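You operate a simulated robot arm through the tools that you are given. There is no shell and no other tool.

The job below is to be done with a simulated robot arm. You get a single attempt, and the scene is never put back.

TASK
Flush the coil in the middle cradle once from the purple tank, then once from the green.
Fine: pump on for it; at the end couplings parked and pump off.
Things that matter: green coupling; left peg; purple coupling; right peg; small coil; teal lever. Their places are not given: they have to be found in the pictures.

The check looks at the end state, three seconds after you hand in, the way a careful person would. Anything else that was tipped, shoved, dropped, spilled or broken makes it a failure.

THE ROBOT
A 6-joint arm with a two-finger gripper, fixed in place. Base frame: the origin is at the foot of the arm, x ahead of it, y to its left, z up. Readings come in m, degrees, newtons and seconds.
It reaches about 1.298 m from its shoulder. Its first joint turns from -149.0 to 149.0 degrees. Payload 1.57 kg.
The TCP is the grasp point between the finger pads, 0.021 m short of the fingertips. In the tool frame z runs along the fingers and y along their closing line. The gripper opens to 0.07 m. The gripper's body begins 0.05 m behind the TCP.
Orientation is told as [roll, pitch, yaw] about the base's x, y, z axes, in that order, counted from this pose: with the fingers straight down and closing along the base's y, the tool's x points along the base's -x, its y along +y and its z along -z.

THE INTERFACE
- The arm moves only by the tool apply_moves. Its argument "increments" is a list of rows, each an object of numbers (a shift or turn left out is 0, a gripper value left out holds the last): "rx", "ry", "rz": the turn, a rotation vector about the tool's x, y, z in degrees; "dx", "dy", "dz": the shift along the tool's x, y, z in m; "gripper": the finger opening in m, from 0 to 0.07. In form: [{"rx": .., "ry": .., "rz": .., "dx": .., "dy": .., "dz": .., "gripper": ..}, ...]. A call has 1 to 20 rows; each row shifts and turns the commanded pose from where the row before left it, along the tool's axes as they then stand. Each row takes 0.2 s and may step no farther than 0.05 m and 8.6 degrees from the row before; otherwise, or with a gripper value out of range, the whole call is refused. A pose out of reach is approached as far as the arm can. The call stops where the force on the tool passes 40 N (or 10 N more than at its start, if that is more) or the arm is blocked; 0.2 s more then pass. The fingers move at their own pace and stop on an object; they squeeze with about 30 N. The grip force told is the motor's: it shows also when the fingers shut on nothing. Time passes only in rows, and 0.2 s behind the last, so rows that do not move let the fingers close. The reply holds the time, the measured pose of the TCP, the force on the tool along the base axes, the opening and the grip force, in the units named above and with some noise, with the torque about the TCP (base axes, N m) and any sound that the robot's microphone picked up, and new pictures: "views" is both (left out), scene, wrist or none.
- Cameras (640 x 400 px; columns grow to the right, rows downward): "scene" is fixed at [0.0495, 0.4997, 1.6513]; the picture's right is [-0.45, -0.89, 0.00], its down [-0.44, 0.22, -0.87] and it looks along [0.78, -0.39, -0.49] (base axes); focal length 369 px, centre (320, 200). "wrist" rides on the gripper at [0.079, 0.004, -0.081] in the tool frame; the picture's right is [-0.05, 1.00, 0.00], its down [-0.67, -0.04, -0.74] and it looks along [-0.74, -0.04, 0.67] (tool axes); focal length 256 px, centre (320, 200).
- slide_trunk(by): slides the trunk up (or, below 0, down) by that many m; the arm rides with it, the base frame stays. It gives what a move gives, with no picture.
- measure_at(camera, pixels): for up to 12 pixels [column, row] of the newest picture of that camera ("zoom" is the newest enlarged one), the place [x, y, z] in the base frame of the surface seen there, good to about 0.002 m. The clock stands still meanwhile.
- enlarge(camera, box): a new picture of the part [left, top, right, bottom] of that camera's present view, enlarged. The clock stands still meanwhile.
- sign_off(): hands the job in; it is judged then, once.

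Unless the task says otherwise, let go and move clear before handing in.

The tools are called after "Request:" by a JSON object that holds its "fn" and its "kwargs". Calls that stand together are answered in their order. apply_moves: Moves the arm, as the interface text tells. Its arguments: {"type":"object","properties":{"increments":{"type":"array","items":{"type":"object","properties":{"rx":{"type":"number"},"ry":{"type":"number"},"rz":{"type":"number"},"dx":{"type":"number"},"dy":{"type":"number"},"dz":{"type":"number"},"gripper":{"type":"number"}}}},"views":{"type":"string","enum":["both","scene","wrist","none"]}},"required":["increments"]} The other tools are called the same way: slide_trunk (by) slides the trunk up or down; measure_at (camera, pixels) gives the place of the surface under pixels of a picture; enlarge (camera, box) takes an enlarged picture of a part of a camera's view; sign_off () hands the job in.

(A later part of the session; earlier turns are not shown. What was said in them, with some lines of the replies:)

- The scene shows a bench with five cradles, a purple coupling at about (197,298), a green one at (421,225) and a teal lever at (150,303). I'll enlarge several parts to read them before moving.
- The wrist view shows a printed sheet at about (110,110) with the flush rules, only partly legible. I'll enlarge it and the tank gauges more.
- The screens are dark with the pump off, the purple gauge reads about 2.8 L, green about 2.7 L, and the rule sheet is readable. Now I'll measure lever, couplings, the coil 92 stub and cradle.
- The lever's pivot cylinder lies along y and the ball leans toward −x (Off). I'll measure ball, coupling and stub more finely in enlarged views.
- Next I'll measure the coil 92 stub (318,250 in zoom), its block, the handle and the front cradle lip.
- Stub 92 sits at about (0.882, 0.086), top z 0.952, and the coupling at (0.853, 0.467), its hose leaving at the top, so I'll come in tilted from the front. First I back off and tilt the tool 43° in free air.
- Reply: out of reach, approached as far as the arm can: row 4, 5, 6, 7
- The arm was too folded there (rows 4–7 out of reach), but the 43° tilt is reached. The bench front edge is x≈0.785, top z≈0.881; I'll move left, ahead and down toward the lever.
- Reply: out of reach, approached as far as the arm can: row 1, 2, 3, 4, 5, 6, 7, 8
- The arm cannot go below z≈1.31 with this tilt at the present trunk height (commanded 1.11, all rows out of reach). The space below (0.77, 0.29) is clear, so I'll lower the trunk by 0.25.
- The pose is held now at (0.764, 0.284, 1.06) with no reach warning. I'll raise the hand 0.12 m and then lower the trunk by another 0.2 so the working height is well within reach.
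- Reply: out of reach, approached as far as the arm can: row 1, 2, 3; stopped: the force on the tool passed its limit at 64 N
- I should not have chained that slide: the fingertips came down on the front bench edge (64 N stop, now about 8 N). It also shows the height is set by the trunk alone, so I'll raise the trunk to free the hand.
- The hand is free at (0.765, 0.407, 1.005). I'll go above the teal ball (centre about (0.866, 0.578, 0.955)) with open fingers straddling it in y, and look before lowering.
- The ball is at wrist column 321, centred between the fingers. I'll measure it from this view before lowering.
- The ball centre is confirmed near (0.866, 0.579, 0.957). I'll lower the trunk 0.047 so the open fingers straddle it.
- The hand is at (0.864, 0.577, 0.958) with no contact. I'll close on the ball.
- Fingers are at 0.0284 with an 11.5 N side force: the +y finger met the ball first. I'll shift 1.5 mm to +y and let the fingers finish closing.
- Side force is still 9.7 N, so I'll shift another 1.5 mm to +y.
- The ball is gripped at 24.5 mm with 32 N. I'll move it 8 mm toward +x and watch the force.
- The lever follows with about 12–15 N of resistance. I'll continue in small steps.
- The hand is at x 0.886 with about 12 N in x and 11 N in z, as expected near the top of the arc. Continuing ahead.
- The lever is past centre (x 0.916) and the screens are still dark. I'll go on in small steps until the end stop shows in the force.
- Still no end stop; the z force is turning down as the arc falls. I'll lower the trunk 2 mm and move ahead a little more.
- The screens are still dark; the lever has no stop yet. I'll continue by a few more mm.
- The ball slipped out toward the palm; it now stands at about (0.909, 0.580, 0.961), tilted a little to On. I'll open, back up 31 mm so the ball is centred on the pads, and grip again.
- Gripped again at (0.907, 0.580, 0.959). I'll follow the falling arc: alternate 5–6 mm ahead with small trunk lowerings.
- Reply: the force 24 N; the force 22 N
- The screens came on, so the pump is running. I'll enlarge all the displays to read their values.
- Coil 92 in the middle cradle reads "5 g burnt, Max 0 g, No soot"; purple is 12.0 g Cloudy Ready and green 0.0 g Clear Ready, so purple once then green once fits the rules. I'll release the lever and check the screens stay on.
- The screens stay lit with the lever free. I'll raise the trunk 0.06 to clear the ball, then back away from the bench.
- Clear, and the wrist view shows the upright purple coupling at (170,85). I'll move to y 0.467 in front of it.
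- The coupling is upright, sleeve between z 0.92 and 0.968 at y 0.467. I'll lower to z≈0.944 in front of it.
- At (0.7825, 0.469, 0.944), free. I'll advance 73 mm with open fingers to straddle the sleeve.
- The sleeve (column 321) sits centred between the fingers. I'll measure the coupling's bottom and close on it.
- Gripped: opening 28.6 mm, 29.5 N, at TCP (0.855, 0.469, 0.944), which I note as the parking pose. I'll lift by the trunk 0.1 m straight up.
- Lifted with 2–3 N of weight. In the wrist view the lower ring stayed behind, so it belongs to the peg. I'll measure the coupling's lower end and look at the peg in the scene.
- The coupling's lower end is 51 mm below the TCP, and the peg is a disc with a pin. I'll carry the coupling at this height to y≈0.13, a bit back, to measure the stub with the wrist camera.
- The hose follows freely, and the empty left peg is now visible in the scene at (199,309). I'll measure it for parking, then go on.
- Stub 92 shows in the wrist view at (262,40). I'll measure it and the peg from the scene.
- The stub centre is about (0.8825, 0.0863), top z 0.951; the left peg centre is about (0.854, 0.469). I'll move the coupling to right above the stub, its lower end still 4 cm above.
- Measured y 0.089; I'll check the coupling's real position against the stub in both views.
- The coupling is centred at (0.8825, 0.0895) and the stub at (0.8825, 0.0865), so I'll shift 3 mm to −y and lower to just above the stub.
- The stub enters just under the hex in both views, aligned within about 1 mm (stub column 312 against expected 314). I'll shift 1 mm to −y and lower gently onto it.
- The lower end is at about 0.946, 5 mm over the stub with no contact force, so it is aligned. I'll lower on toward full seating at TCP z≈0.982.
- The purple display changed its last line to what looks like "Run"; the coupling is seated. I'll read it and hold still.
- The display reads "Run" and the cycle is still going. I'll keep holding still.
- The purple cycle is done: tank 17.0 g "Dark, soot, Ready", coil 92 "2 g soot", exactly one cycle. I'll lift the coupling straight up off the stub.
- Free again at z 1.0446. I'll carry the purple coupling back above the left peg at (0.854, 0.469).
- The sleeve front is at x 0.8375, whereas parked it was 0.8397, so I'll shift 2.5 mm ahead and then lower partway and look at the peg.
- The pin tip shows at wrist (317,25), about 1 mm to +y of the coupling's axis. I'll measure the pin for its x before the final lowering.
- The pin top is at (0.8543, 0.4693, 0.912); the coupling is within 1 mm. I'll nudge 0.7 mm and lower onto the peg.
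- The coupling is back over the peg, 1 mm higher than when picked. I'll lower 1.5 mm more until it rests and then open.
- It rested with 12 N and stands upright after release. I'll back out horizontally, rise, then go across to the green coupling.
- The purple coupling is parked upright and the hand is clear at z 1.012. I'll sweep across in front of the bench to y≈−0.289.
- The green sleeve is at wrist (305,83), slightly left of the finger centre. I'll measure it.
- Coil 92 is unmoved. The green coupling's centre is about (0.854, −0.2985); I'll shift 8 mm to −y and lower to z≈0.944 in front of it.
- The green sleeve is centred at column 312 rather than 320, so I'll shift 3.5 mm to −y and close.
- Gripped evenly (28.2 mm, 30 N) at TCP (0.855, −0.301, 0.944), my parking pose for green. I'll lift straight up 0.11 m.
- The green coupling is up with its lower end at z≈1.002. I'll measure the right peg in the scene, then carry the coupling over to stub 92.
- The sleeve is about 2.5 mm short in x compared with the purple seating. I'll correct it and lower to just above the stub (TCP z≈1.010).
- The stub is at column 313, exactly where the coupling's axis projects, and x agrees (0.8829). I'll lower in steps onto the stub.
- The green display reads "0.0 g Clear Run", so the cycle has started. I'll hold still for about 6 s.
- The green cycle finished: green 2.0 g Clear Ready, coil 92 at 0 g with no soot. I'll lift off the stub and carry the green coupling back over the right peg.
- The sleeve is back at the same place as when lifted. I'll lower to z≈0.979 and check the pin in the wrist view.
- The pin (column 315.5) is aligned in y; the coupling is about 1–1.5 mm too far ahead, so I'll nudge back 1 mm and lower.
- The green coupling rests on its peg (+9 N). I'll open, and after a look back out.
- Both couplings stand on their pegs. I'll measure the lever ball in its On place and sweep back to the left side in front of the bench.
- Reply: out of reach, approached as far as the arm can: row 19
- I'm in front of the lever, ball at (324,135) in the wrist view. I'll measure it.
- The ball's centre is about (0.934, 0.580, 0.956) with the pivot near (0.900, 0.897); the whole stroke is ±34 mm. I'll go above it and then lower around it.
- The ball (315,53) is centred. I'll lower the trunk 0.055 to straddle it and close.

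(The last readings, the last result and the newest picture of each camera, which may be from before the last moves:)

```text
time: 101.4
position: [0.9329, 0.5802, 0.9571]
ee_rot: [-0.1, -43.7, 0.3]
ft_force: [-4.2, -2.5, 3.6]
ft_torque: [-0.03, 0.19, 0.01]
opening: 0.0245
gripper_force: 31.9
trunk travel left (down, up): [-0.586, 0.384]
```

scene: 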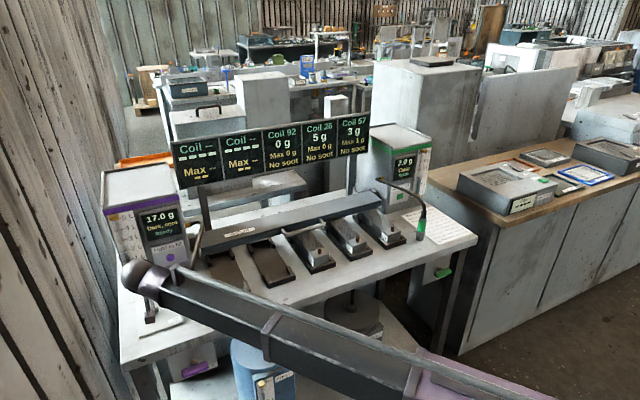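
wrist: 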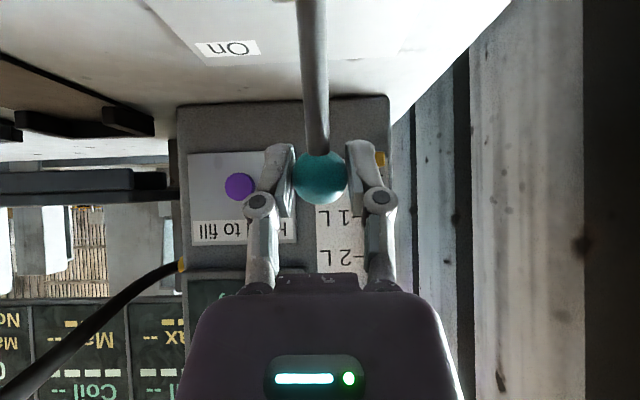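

Gripped centrally at 24.5 mm. I'll pull toward −x in 6 mm steps, raising the trunk along the arc.

Request:
{"fn": "apply_moves", "kwargs": {"increments": [{"dx": 0.00217, "dz": -0.00207}, {"dx": 0.00217, "dz": -0.00207}], "views": "none"}}

Request:
{"fn": "slide_trunk", "kwargs": {"by": 0.003}}

Request:
{"fn": "apply_moves", "kwargs": {"increments": [{"dx": 0.00217, "dz": -0.00207}, {"dx": 0.00217, "dz": -0.00207}], "views": "none"}}

Request:
{"fn": "slide_trunk", "kwargs": {"by": 0.0024}}

Request:
{"fn": "apply_moves", "kwargs": {"increments": [{"dx": 0.00217, "dz": -0.00207}, {"dx": 0.00217, "dz": -0.00207}], "views": "none"}}

Request:
{"fn": "slide_trunk", "kwargs": {"by": 0.0018}}

```text
time: 102.0
position: [0.929, 0.5803, 0.9579]
ee_rot: [-0.1, -43.9, 0.2]
ft_force: [18.5, -0.8, 16.4]
ft_torque: [-0.01, -0.65, 0.01]
opening: 0.0249
gripper_force: 31.7
trunk travel left (down, up): [-0.586, 0.384]
```

```text
time: 102.5
position: [0.9284, 0.5799, 0.9575]
ee_rot: [-0.2, -43.5, 0.3]
ft_force: [11.8, -5.2, -5.0]
ft_torque: [0.01, -0.85, -0.01]
opening: 0.0246
gripper_force: 32.0
trunk travel left (down, up): [-0.589, 0.381]
```

```text
time: 103.2
position: [0.9233, 0.5797, 0.9601]
ee_rot: [-0.2, -43.7, 0.3]
ft_force: [16.0, -4.1, 8.5]
ft_torque: [-0.04, -0.85, -0.04]
opening: 0.0247
gripper_force: 32.6
trunk travel left (down, up): [-0.589, 0.381]
```

```text
time: 103.7
position: [0.9219, 0.5792, 0.9602]
ee_rot: [-0.3, -43.4, 0.2]
ft_force: [7.9, -7.0, -10.3]
ft_torque: [0.02, -0.76, -0.04]
opening: 0.0244
gripper_force: 32.6
trunk travel left (down, up): [-0.592, 0.378]
```

```text
time: 104.3
position: [0.9163, 0.5791, 0.9626]
ee_rot: [-0.1, -43.6, 0.2]
ft_force: [14.6, -6.8, 3.0]
ft_torque: [-0.03, -0.88, -0.01]
opening: 0.0245
gripper_force: 31.9
trunk travel left (down, up): [-0.592, 0.378]
```

```text
time: 104.8
position: [0.9167, 0.5805, 0.9639]
ee_rot: [-0.1, -43.5, 0.2]
ft_force: [9.2, -10.2, -8.7]
ft_torque: [0.0, -0.76, -0.02]
opening: 0.0245
gripper_force: 32.0
trunk travel left (down, up): [-0.594, 0.376]
```

The ball follows with about 15 N. I'll go on: now near the top of the arc less trunk correction is needed.

Request:
{"fn": "apply_moves", "kwargs": {"increments": [{"dx": 0.00217, "dy": -0.0005, "dz": -0.00207}, {"dx": 0.00217, "dy": -0.0005, "dz": -0.00207}, {"dx": 0.00217, "dz": -0.00207}, {"dx": 0.00217, "dz": -0.00207}], "views": "none"}}

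Request:
{"fn": "apply_moves", "kwargs": {"increments": [{"dx": 0.00217, "dz": -0.00207}, {"dx": 0.00217, "dz": -0.00207}, {"dx": 0.00217, "dz": -0.00207}, {"dx": 0.00217, "dz": -0.00207}]}}

```text
time: 105.8
position: [0.9031, 0.5797, 0.9642]
ee_rot: [0.1, -43.7, 0.3]
ft_force: [13.6, -2.4, 9.2]
ft_torque: [0.01, -0.93, 0.01]
opening: 0.0247
gripper_force: 32.2
trunk travel left (down, up): [-0.594, 0.376]
```

```text
time: 106.8
position: [0.891, 0.5804, 0.963]
ee_rot: [-0.2, -43.6, 0.3]
ft_force: [10.3, 1.0, 2.3]
ft_torque: [0.01, -0.65, 0.02]
opening: 0.0245
gripper_force: 32.3
trunk travel left (down, up): [-0.594, 0.376]
```

scene: 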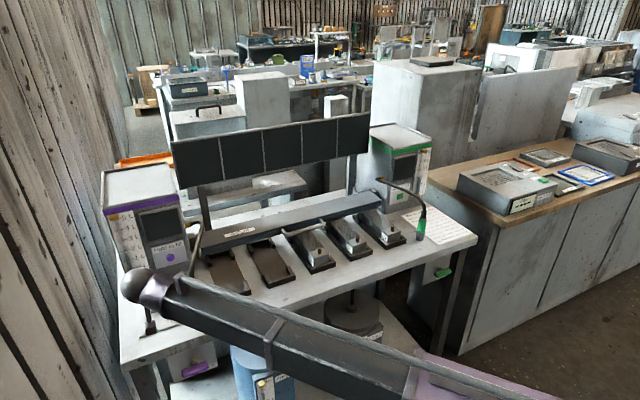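
wrist: 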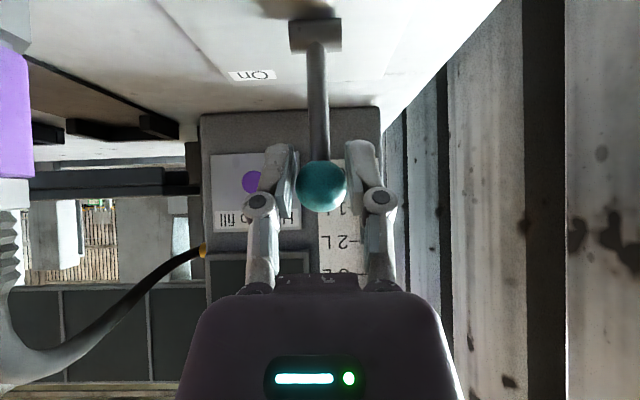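

The screens are dark already, so the pump is off. I'll carry the lever on to its full Off place (x≈0.866), lowering the trunk along the arc.

Request:
{"fn": "apply_moves", "kwargs": {"increments": [{"dx": 0.00217, "dz": -0.00207}, {"dx": 0.00217, "dz": -0.00207}], "views": "none"}}

Request:
{"fn": "slide_trunk", "kwargs": {"by": -0.002}}

Request:
{"fn": "apply_moves", "kwargs": {"increments": [{"dx": 0.00217, "dz": -0.00207}, {"dx": 0.00217, "dz": -0.00207}], "views": "none"}}

Request:
{"fn": "slide_trunk", "kwargs": {"by": -0.0025}}

Request:
{"fn": "apply_moves", "kwargs": {"increments": [{"dx": 0.00217, "dz": -0.00207}, {"dx": 0.00217, "dz": -0.00207}], "views": "none"}}

Request:
{"fn": "slide_trunk", "kwargs": {"by": -0.0025}}

```text
time: 107.4
position: [0.8837, 0.5796, 0.9635]
ee_rot: [-0.2, -43.5, 0.4]
ft_force: [6.0, -1.9, -7.2]
ft_torque: [0.02, -0.31, -0.01]
opening: 0.0237
gripper_force: 31.5
trunk travel left (down, up): [-0.594, 0.376]
```

```text
time: 107.9
position: [0.8837, 0.5802, 0.9605]
ee_rot: [-0.1, -43.6, 0.3]
ft_force: [1.2, -3.1, 0.2]
ft_torque: [0.03, -0.13, 0.0]
opening: 0.023
gripper_force: 31.9
trunk travel left (down, up): [-0.592, 0.378]
```

```text
time: 108.5
position: [0.8783, 0.5809, 0.9615]
ee_rot: [0.0, -43.6, 0.3]
ft_force: [0.4, 0.2, -0.8]
ft_torque: [0.0, -0.02, -0.01]
opening: 0.015
gripper_force: 0.0
trunk travel left (down, up): [-0.592, 0.378]
```

```text
time: 109.0
position: [0.8771, 0.5801, 0.9588]
ee_rot: [-0.1, -43.6, 0.4]
ft_force: [-0.3, 0.5, -0.2]
ft_torque: [0.01, -0.02, -0.01]
opening: 0.0149
gripper_force: 0.0
trunk travel left (down, up): [-0.589, 0.381]
```

```text
time: 109.6
position: [0.873, 0.5802, 0.9592]
ee_rot: [-0.1, -43.6, 0.3]
ft_force: [0.5, -0.3, -0.7]
ft_torque: [-0.02, 0.0, -0.01]
opening: 0.0149
gripper_force: 0.0
trunk travel left (down, up): [-0.589, 0.381]
```

```text
time: 110.2
position: [0.8713, 0.5796, 0.9563]
ee_rot: [-0.1, -43.6, 0.3]
ft_force: [0.0, -1.0, 0.1]
ft_torque: [-0.01, 0.02, 0.01]
opening: 0.0149
gripper_force: 0.0
trunk travel left (down, up): [-0.587, 0.383]
```

The ball slipped out of the fingers (opening 0.015, no grip). I'll look at where the lever is.

Request:
{"fn": "apply_moves", "kwargs": {"increments": [{"dx": 0}]}}

Request:
{"fn": "measure_at", "kwargs": {"camera": "wrist", "pixels": [[320, 180], [320, 160], [318, 130], [318, 100]]}}

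```text
time: 110.5
position: [0.8723, 0.5797, 0.9558]
ee_rot: [-0.2, -43.6, 0.3]
ft_force: [-0.1, -0.6, -0.2]
ft_torque: [0.0, 0.03, 0.01]
opening: 0.0149
gripper_force: 0.0
trunk travel left (down, up): [-0.587, 0.383]
```

scene: 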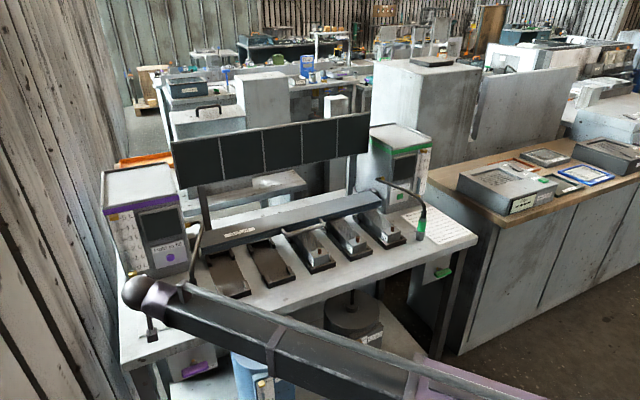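
wrist: 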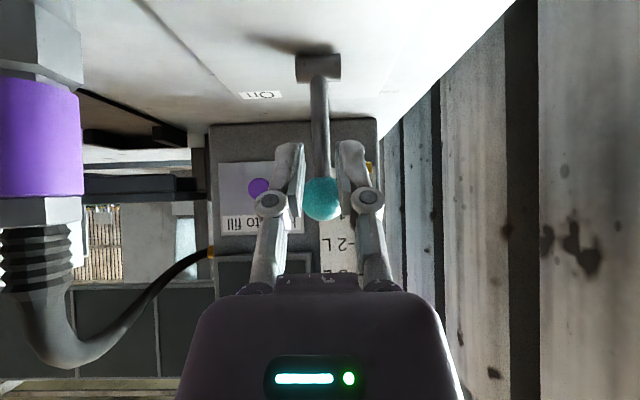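

```text
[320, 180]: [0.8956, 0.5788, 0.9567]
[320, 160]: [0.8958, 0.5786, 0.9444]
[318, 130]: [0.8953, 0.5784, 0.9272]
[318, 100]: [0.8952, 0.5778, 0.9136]
```

The lever stands about upright with the pump already off; I want it fully Off. I'll measure the ball, open and regrip it centrally.

Request:
{"fn": "measure_at", "kwargs": {"camera": "wrist", "pixels": [[322, 200], [322, 190], [322, 212], [310, 200], [333, 200]]}}

Request:
{"fn": "apply_moves", "kwargs": {"increments": [{"gripper": 0.07}, {"gripper": 0.07}, {"gripper": 0.07}, {"gripper": 0.07}]}}

Request:
{"fn": "measure_at", "kwargs": {"camera": "wrist", "pixels": [[322, 200], [322, 190], [322, 212], [310, 200], [333, 200]]}}

```text
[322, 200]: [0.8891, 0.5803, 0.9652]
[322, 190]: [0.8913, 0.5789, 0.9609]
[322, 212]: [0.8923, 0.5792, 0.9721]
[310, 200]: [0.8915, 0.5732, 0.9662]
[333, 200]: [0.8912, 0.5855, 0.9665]
```

```text
time: 111.5
position: [0.8738, 0.5795, 0.9562]
ee_rot: [-0.2, -43.6, 0.3]
ft_force: [0.2, -0.9, -0.6]
ft_torque: [0.0, 0.0, -0.03]
opening: 0.0701
gripper_force: 0.1
trunk travel left (down, up): [-0.587, 0.383]
```

scene: 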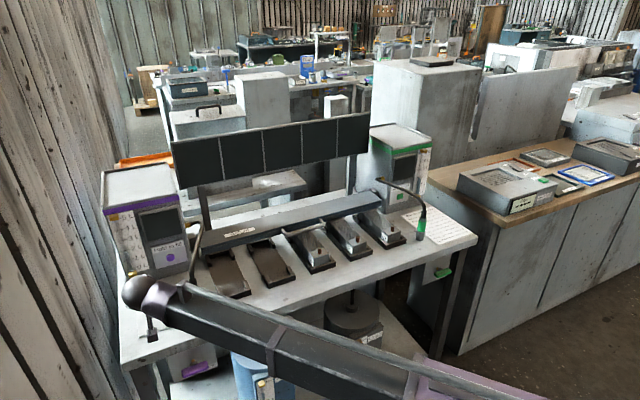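
wrist: 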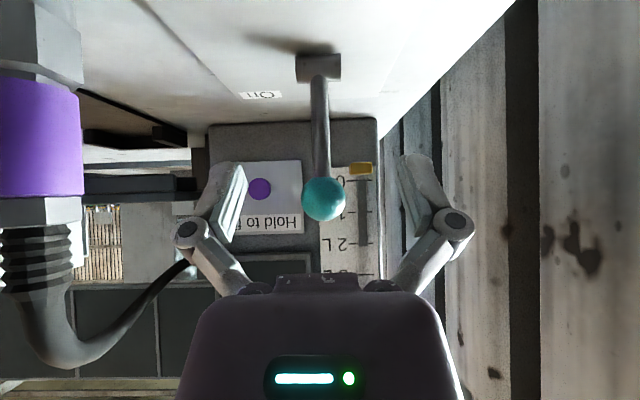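

```text
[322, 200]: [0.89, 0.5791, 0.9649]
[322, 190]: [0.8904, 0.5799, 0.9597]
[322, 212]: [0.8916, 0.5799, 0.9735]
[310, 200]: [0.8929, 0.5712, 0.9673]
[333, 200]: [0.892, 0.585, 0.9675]
```

The ball is at (0.902, 0.5795, 0.966). I'll raise 9 mm, advance 31 mm with the fingers open, and grip.

Request:
{"fn": "slide_trunk", "kwargs": {"by": 0.009}}

Request:
{"fn": "apply_moves", "kwargs": {"increments": [{"dx": -0.0112, "dz": 0.0107}, {"dx": -0.0112, "dz": 0.0107}, {"dx": 0}, {"gripper": 0.015}, {"gripper": 0.015}, {"gripper": 0.015}, {"gripper": 0.015}, {"gripper": 0.015}]}}

```text
time: 112.1
position: [0.8733, 0.5799, 0.9653]
ee_rot: [0.0, -43.5, 0.4]
ft_force: [0.9, 0.4, -0.6]
ft_torque: [0.02, -0.03, 0.01]
opening: 0.0697
gripper_force: 0.1
trunk travel left (down, up): [-0.596, 0.374]
```

```text
time: 113.9
position: [0.9046, 0.5803, 0.9663]
ee_rot: [-0.1, -43.6, 0.3]
ft_force: [-1.7, 0.6, 6.2]
ft_torque: [0.0, 0.1, 0.01]
opening: 0.0242
gripper_force: 32.2
trunk travel left (down, up): [-0.596, 0.374]
```

scene: 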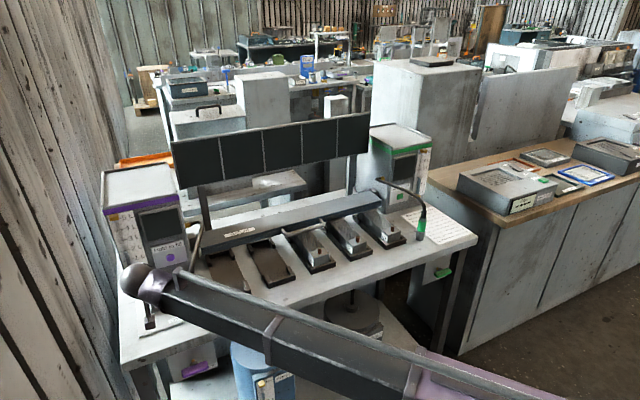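
wrist: 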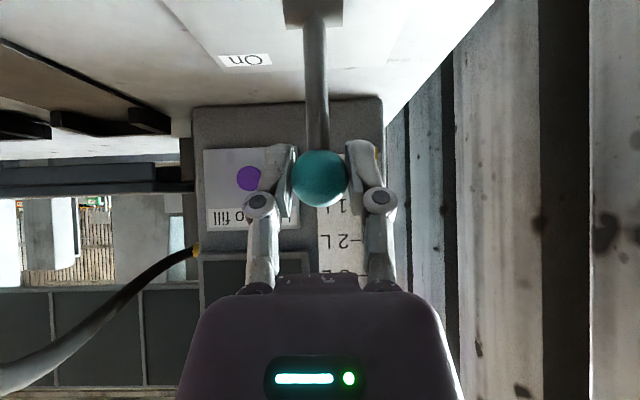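

Gripped. I'll pull in 6 mm steps with the trunk following the falling arc, watching grip opening.

Request:
{"fn": "apply_moves", "kwargs": {"increments": [{"dx": 0.00217, "dz": -0.00207}, {"dx": 0.00217, "dz": -0.00207}, {"dx": 0.00217, "dz": -0.00207}], "views": "none"}}

Request:
{"fn": "slide_trunk", "kwargs": {"by": -0.0012}}

Request:
{"fn": "apply_moves", "kwargs": {"increments": [{"dx": 0.00217, "dz": -0.00207}, {"dx": 0.00217, "dz": -0.00207}], "views": "none"}}

Request:
{"fn": "slide_trunk", "kwargs": {"by": -0.0015}}

Request:
{"fn": "apply_moves", "kwargs": {"increments": [{"dx": 0.00217, "dz": -0.00207}, {"dx": 0.00217, "dz": -0.00207}]}}

```text
time: 114.7
position: [0.895, 0.5792, 0.9648]
ee_rot: [-0.2, -43.6, 0.3]
ft_force: [13.0, 8.9, 6.1]
ft_torque: [0.02, -0.91, 0.03]
opening: 0.0249
gripper_force: 31.8
trunk travel left (down, up): [-0.596, 0.374]
```

```text
time: 115.2
position: [0.8934, 0.5806, 0.9653]
ee_rot: [-0.1, -43.6, 0.3]
ft_force: [9.6, 9.9, 12.3]
ft_torque: [0.01, -0.77, -0.01]
opening: 0.0245
gripper_force: 31.9
trunk travel left (down, up): [-0.594, 0.376]
```

```text
time: 115.8
position: [0.8891, 0.5805, 0.9643]
ee_rot: [-0.1, -43.5, 0.3]
ft_force: [13.0, 10.7, 6.2]
ft_torque: [0.01, -0.93, 0.02]
opening: 0.0244
gripper_force: 32.2
trunk travel left (down, up): [-0.594, 0.376]
```

```text
time: 116.3
position: [0.8885, 0.5784, 0.9626]
ee_rot: [-0.1, -43.5, 0.4]
ft_force: [8.6, 10.2, 12.6]
ft_torque: [0.02, -0.81, 0.04]
opening: 0.0242
gripper_force: 32.0
trunk travel left (down, up): [-0.593, 0.377]
```

```text
time: 117.0
position: [0.8843, 0.5798, 0.962]
ee_rot: [-0.2, -43.5, 0.2]
ft_force: [12.5, 7.5, 4.3]
ft_torque: [0.04, -0.83, 0.01]
opening: 0.0243
gripper_force: 31.9
trunk travel left (down, up): [-0.593, 0.377]
```

scene: 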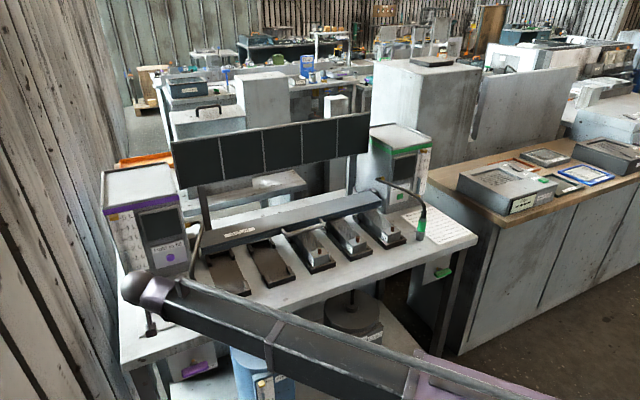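
wrist: 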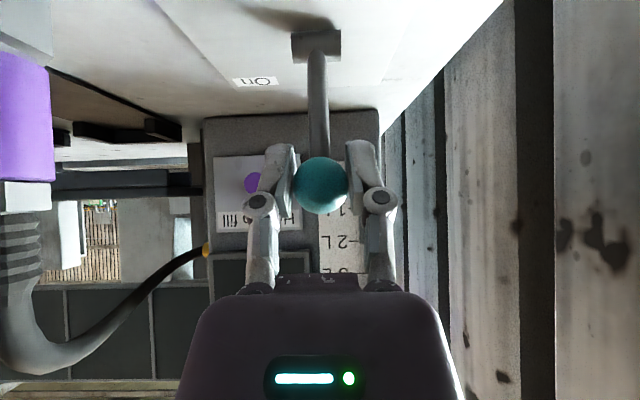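

Still firmly gripped at x 0.884 and following. Continuing the arc.

Request:
{"fn": "slide_trunk", "kwargs": {"by": -0.002}}

Request:
{"fn": "apply_moves", "kwargs": {"increments": [{"dx": 0.00217, "dz": -0.00207}, {"dx": 0.00217, "dz": -0.00207}], "views": "none"}}

Request:
{"fn": "slide_trunk", "kwargs": {"by": -0.002}}

Request:
{"fn": "apply_moves", "kwargs": {"increments": [{"dx": 0.00217, "dz": -0.00207}, {"dx": 0.00217, "dz": -0.00207}]}}

```text
time: 117.5
position: [0.8823, 0.5797, 0.9627]
ee_rot: [-0.1, -43.7, 0.3]
ft_force: [8.0, 7.4, 13.7]
ft_torque: [-0.03, -0.77, 0.03]
opening: 0.0245
gripper_force: 32.2
trunk travel left (down, up): [-0.591, 0.379]
```

```text
time: 118.1
position: [0.8763, 0.579, 0.9601]
ee_rot: [-0.2, -43.6, 0.3]
ft_force: [11.3, 7.0, 1.7]
ft_torque: [0.02, -0.84, -0.01]
opening: 0.0244
gripper_force: 32.5
trunk travel left (down, up): [-0.591, 0.379]
```

```text
time: 118.6
position: [0.8758, 0.5796, 0.9588]
ee_rot: [-0.3, -43.7, 0.4]
ft_force: [7.2, 8.6, 10.7]
ft_torque: [0.01, -0.8, 0.03]
opening: 0.0243
gripper_force: 31.7
trunk travel left (down, up): [-0.589, 0.381]
```

```text
time: 119.2
position: [0.8714, 0.579, 0.9578]
ee_rot: [-0.2, -43.6, 0.3]
ft_force: [12.0, 6.5, 0.9]
ft_torque: [0.0, -0.87, 0.01]
opening: 0.0244
gripper_force: 32.0
trunk travel left (down, up): [-0.589, 0.381]
```

scene: 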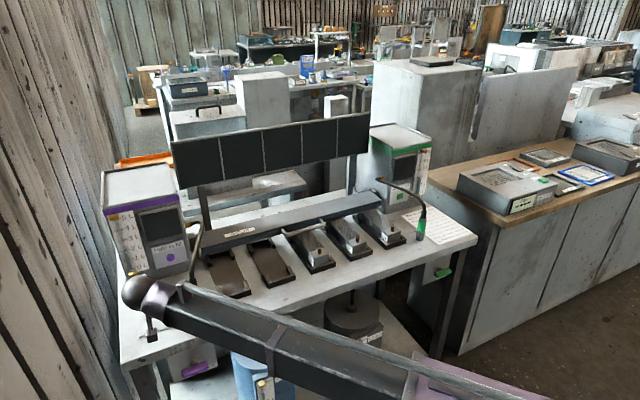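
wrist: 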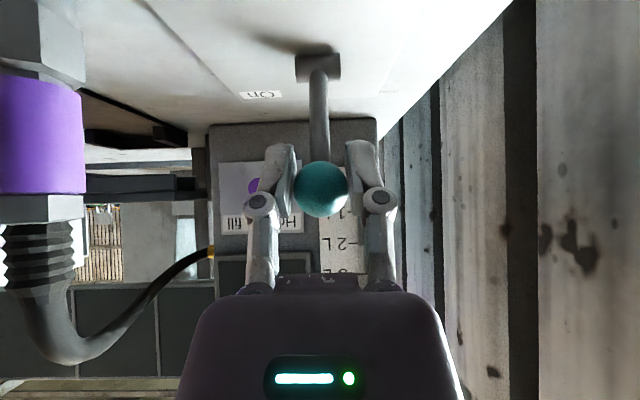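

The lever is near its Off place (TCP x 0.871). A few more mm, then I release.

Request:
{"fn": "slide_trunk", "kwargs": {"by": -0.0025}}

Request:
{"fn": "apply_moves", "kwargs": {"increments": [{"dx": 0.00217, "dz": -0.00207}, {"dx": 0.00217, "dz": -0.00207}, {"dx": 0.00145, "dz": -0.00138}]}}

```text
time: 119.7
position: [0.8694, 0.5794, 0.957]
ee_rot: [-0.1, -43.6, 0.4]
ft_force: [6.9, 7.8, 10.5]
ft_torque: [0.01, -0.76, 0.05]
opening: 0.0242
gripper_force: 32.3
trunk travel left (down, up): [-0.586, 0.384]
```

```text
time: 120.5
position: [0.8638, 0.5806, 0.9544]
ee_rot: [-0.1, -43.4, 0.3]
ft_force: [14.7, 8.6, -4.0]
ft_torque: [-0.01, -0.82, 0.04]
opening: 0.0243
gripper_force: 31.8
trunk travel left (down, up): [-0.586, 0.384]
```

scene: 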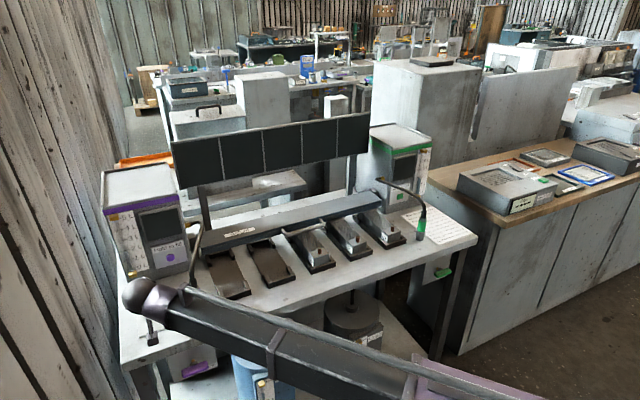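
wrist: 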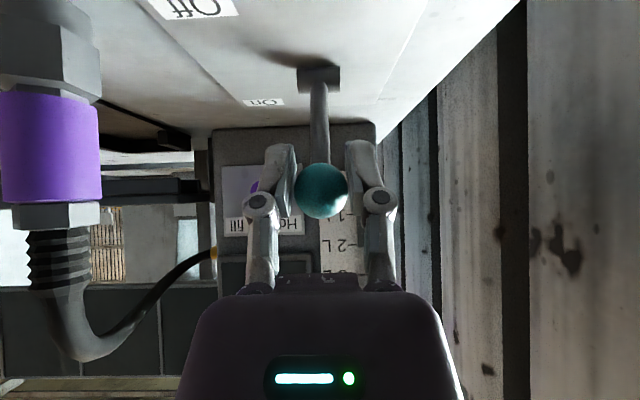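

TCP x 0.864, close to the first Off place. One last 4 mm and then I release.

Request:
{"fn": "slide_trunk", "kwargs": {"by": -0.0015}}

Request:
{"fn": "apply_moves", "kwargs": {"increments": [{"dx": 0.00145, "dz": -0.00138}, {"dx": 0.00145, "dz": -0.00138}, {"gripper": 0.07}, {"gripper": 0.07}, {"gripper": 0.07}, {"gripper": 0.07}]}}

Request:
{"fn": "measure_at", "kwargs": {"camera": "wrist", "pixels": [[320, 190], [320, 178], [320, 202], [320, 140], [320, 110]]}}

```text
time: 121.0
position: [0.8645, 0.5793, 0.9551]
ee_rot: [-0.2, -43.5, 0.4]
ft_force: [11.7, 10.5, 2.4]
ft_torque: [0.0, -0.84, 0.08]
opening: 0.0244
gripper_force: 32.1
trunk travel left (down, up): [-0.585, 0.385]
```

```text
time: 122.4
position: [0.8589, 0.5778, 0.9547]
ee_rot: [-0.2, -43.5, 0.3]
ft_force: [0.2, -0.6, -0.6]
ft_torque: [0.01, 0.01, 0.0]
opening: 0.07
gripper_force: 0.0
trunk travel left (down, up): [-0.585, 0.385]
```

scene: 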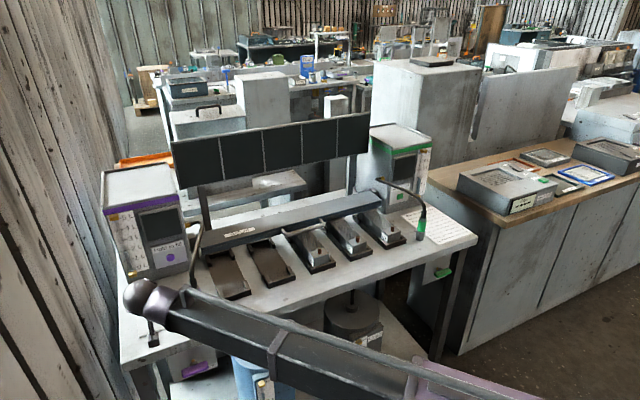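
wrist: 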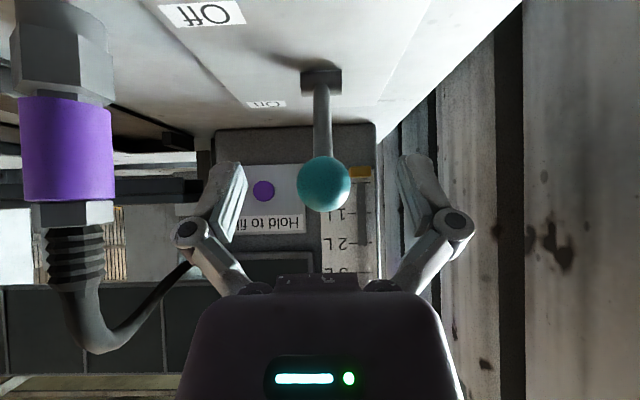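

```text
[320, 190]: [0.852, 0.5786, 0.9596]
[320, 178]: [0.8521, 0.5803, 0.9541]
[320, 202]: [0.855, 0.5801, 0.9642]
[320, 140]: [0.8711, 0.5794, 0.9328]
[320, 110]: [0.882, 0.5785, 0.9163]
```

The ball is back at its original Off place (front 0.852) and the screens are dark. I'll raise clear, back away, and check everything.

Request:
{"fn": "slide_trunk", "kwargs": {"by": 0.07}}

Request:
{"fn": "apply_moves", "kwargs": {"increments": [{"dx": 0.02, "dz": -0.0191}, {"dx": 0.02, "dz": -0.0191}, {"dx": 0.02, "dz": -0.0191}, {"dx": 0.02, "dz": -0.0191}, {"dx": 0}], "views": "none"}}

Request:
{"fn": "slide_trunk", "kwargs": {"by": 0.15}}

Request:
{"fn": "apply_moves", "kwargs": {"increments": [{"dy": -0.044}, {"dy": -0.044}, {"dy": -0.044}, {"dy": -0.044}, {"dy": -0.044}, {"dy": -0.044}, {"dy": -0.044}, {"dy": -0.044}, {"dy": -0.044}, {"dy": -0.044}, {"dy": -0.044}, {"dy": -0.044}, {"dy": -0.044}, {"dy": -0.044}, {"dy": -0.044}, {"dy": -0.044}, {"dy": -0.044}, {"dy": -0.044}, {"dy": -0.044}, {"dy": -0.044}]}}

Request:
{"fn": "enlarge", "kwargs": {"camera": "scene", "box": [120, 220, 260, 340]}}

Request:
{"fn": "enlarge", "kwargs": {"camera": "scene", "box": [270, 180, 450, 290]}}

Request:
{"fn": "enlarge", "kwargs": {"camera": "scene", "box": [140, 280, 460, 400]}}

```text
time: 123.5
position: [0.8575, 0.5786, 1.0246]
ee_rot: [-0.1, -43.5, 0.3]
ft_force: [-0.1, -0.1, -0.3]
ft_torque: [-0.01, -0.02, -0.01]
opening: 0.0701
gripper_force: 0.1
trunk travel left (down, up): [-0.655, 0.315]
```

```text
time: 124.7
position: [0.7475, 0.5779, 1.0254]
ee_rot: [-0.2, -43.5, 0.3]
ft_force: [0.0, 0.3, -0.3]
ft_torque: [0.01, -0.02, -0.01]
opening: 0.0703
gripper_force: 0.1
trunk travel left (down, up): [-0.655, 0.315]
```

```text
time: 126.5
position: [0.7492, 0.5788, 1.1739]
ee_rot: [0.0, -43.5, 0.4]
ft_force: [-0.1, 0.6, -0.2]
ft_torque: [0.01, 0.01, 0.02]
opening: 0.0699
gripper_force: 0.0
trunk travel left (down, up): [-0.805, 0.165]
```

```text
time: 130.7
position: [0.7523, -0.3035, 1.1758]
ee_rot: [-0.1, -43.5, 0.4]
ft_force: [0.3, 0.3, -0.4]
ft_torque: [-0.02, 0.01, 0.06]
opening: 0.0702
gripper_force: 0.0
trunk travel left (down, up): [-0.805, 0.165]
```

scene: 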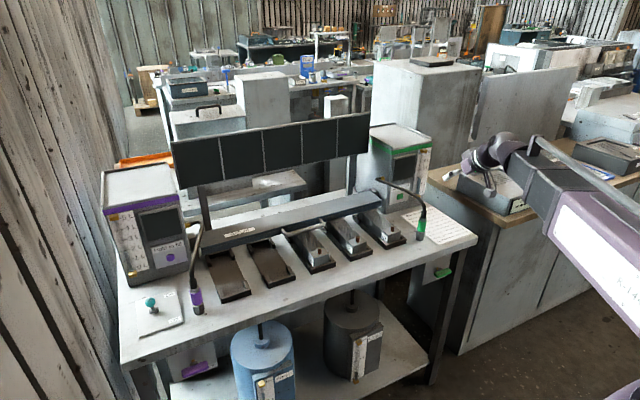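
wrist: 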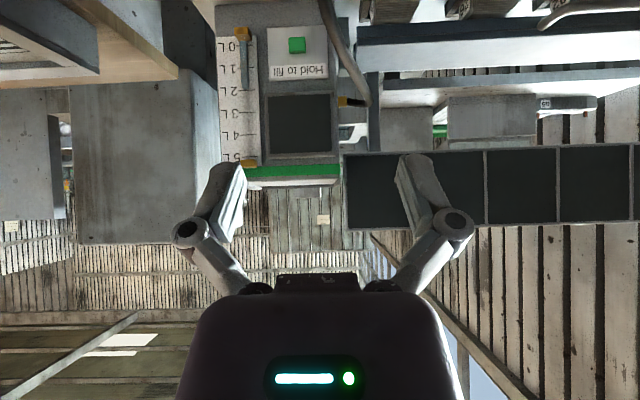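

```text
3.33 times, centred on (190, 280) of scene
```

zoom: 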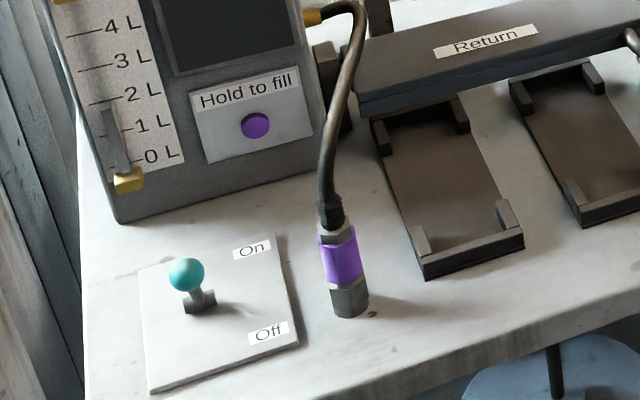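

```text
3.56 times, centred on (360, 235) of scene
```

zoom: 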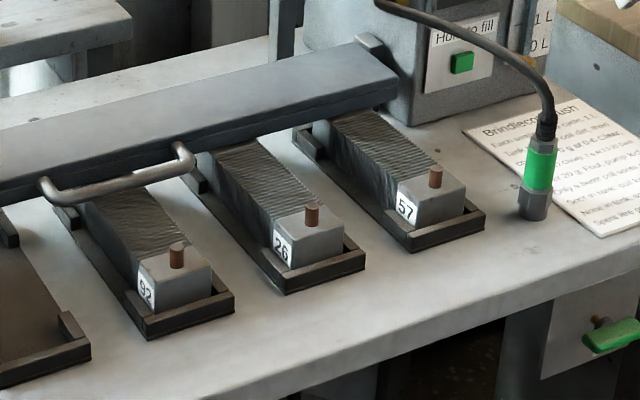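

```text
2.00 times, centred on (300, 340) of scene
```

zoom: 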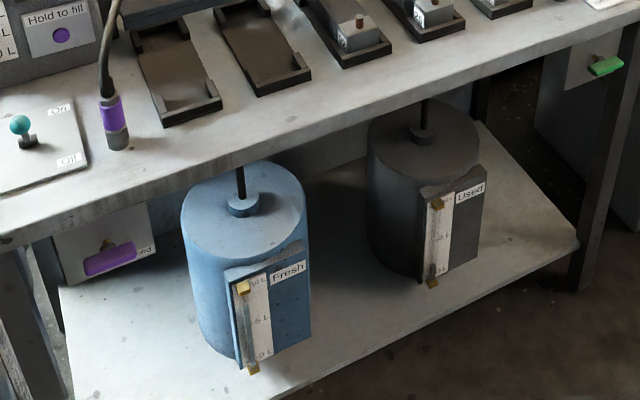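

The lever is at Off, all screens are dark, both couplings stand on their pegs (197,298 and 421,225), and the coils, drain handles and drums look unchanged. The hand is clear, so I hand in.

Request:
{"fn": "sign_off", "kwargs": {}}

```text
The job is handed in.
```

The coil in the middle cradle (coil 92) was flushed once from the purple tank and then once from the green. I have handed the job in; no verdict has come back yet.

- **Purple flush:** the tank went from 12.0 g to 17.0 g ("Dark, soot"). The coil went from "5 g burnt" to "2 g soot".
- **Green flush:** the tank went from 0.0 g to 2.0 g and still reads "Clear". The coil ended at 0 g with no soot, which meets the limits on its display.
- **End state:** both couplings are back on their pegs, the lever is at Off with all displays dark, and the arm is clear.

**Bench contact:** early on, while lowering the arm, the fingertips came down on the front edge of the bench at about 64 N and then slid about 12 cm along it. That was my mistake: I had queued moves without checking the one before. The later pictures show nothing moved or damaged.

The lever ball also slipped out of the fingers once while being turned on and once while being turned off. I regripped it each time, and it ended back at its original Off position.
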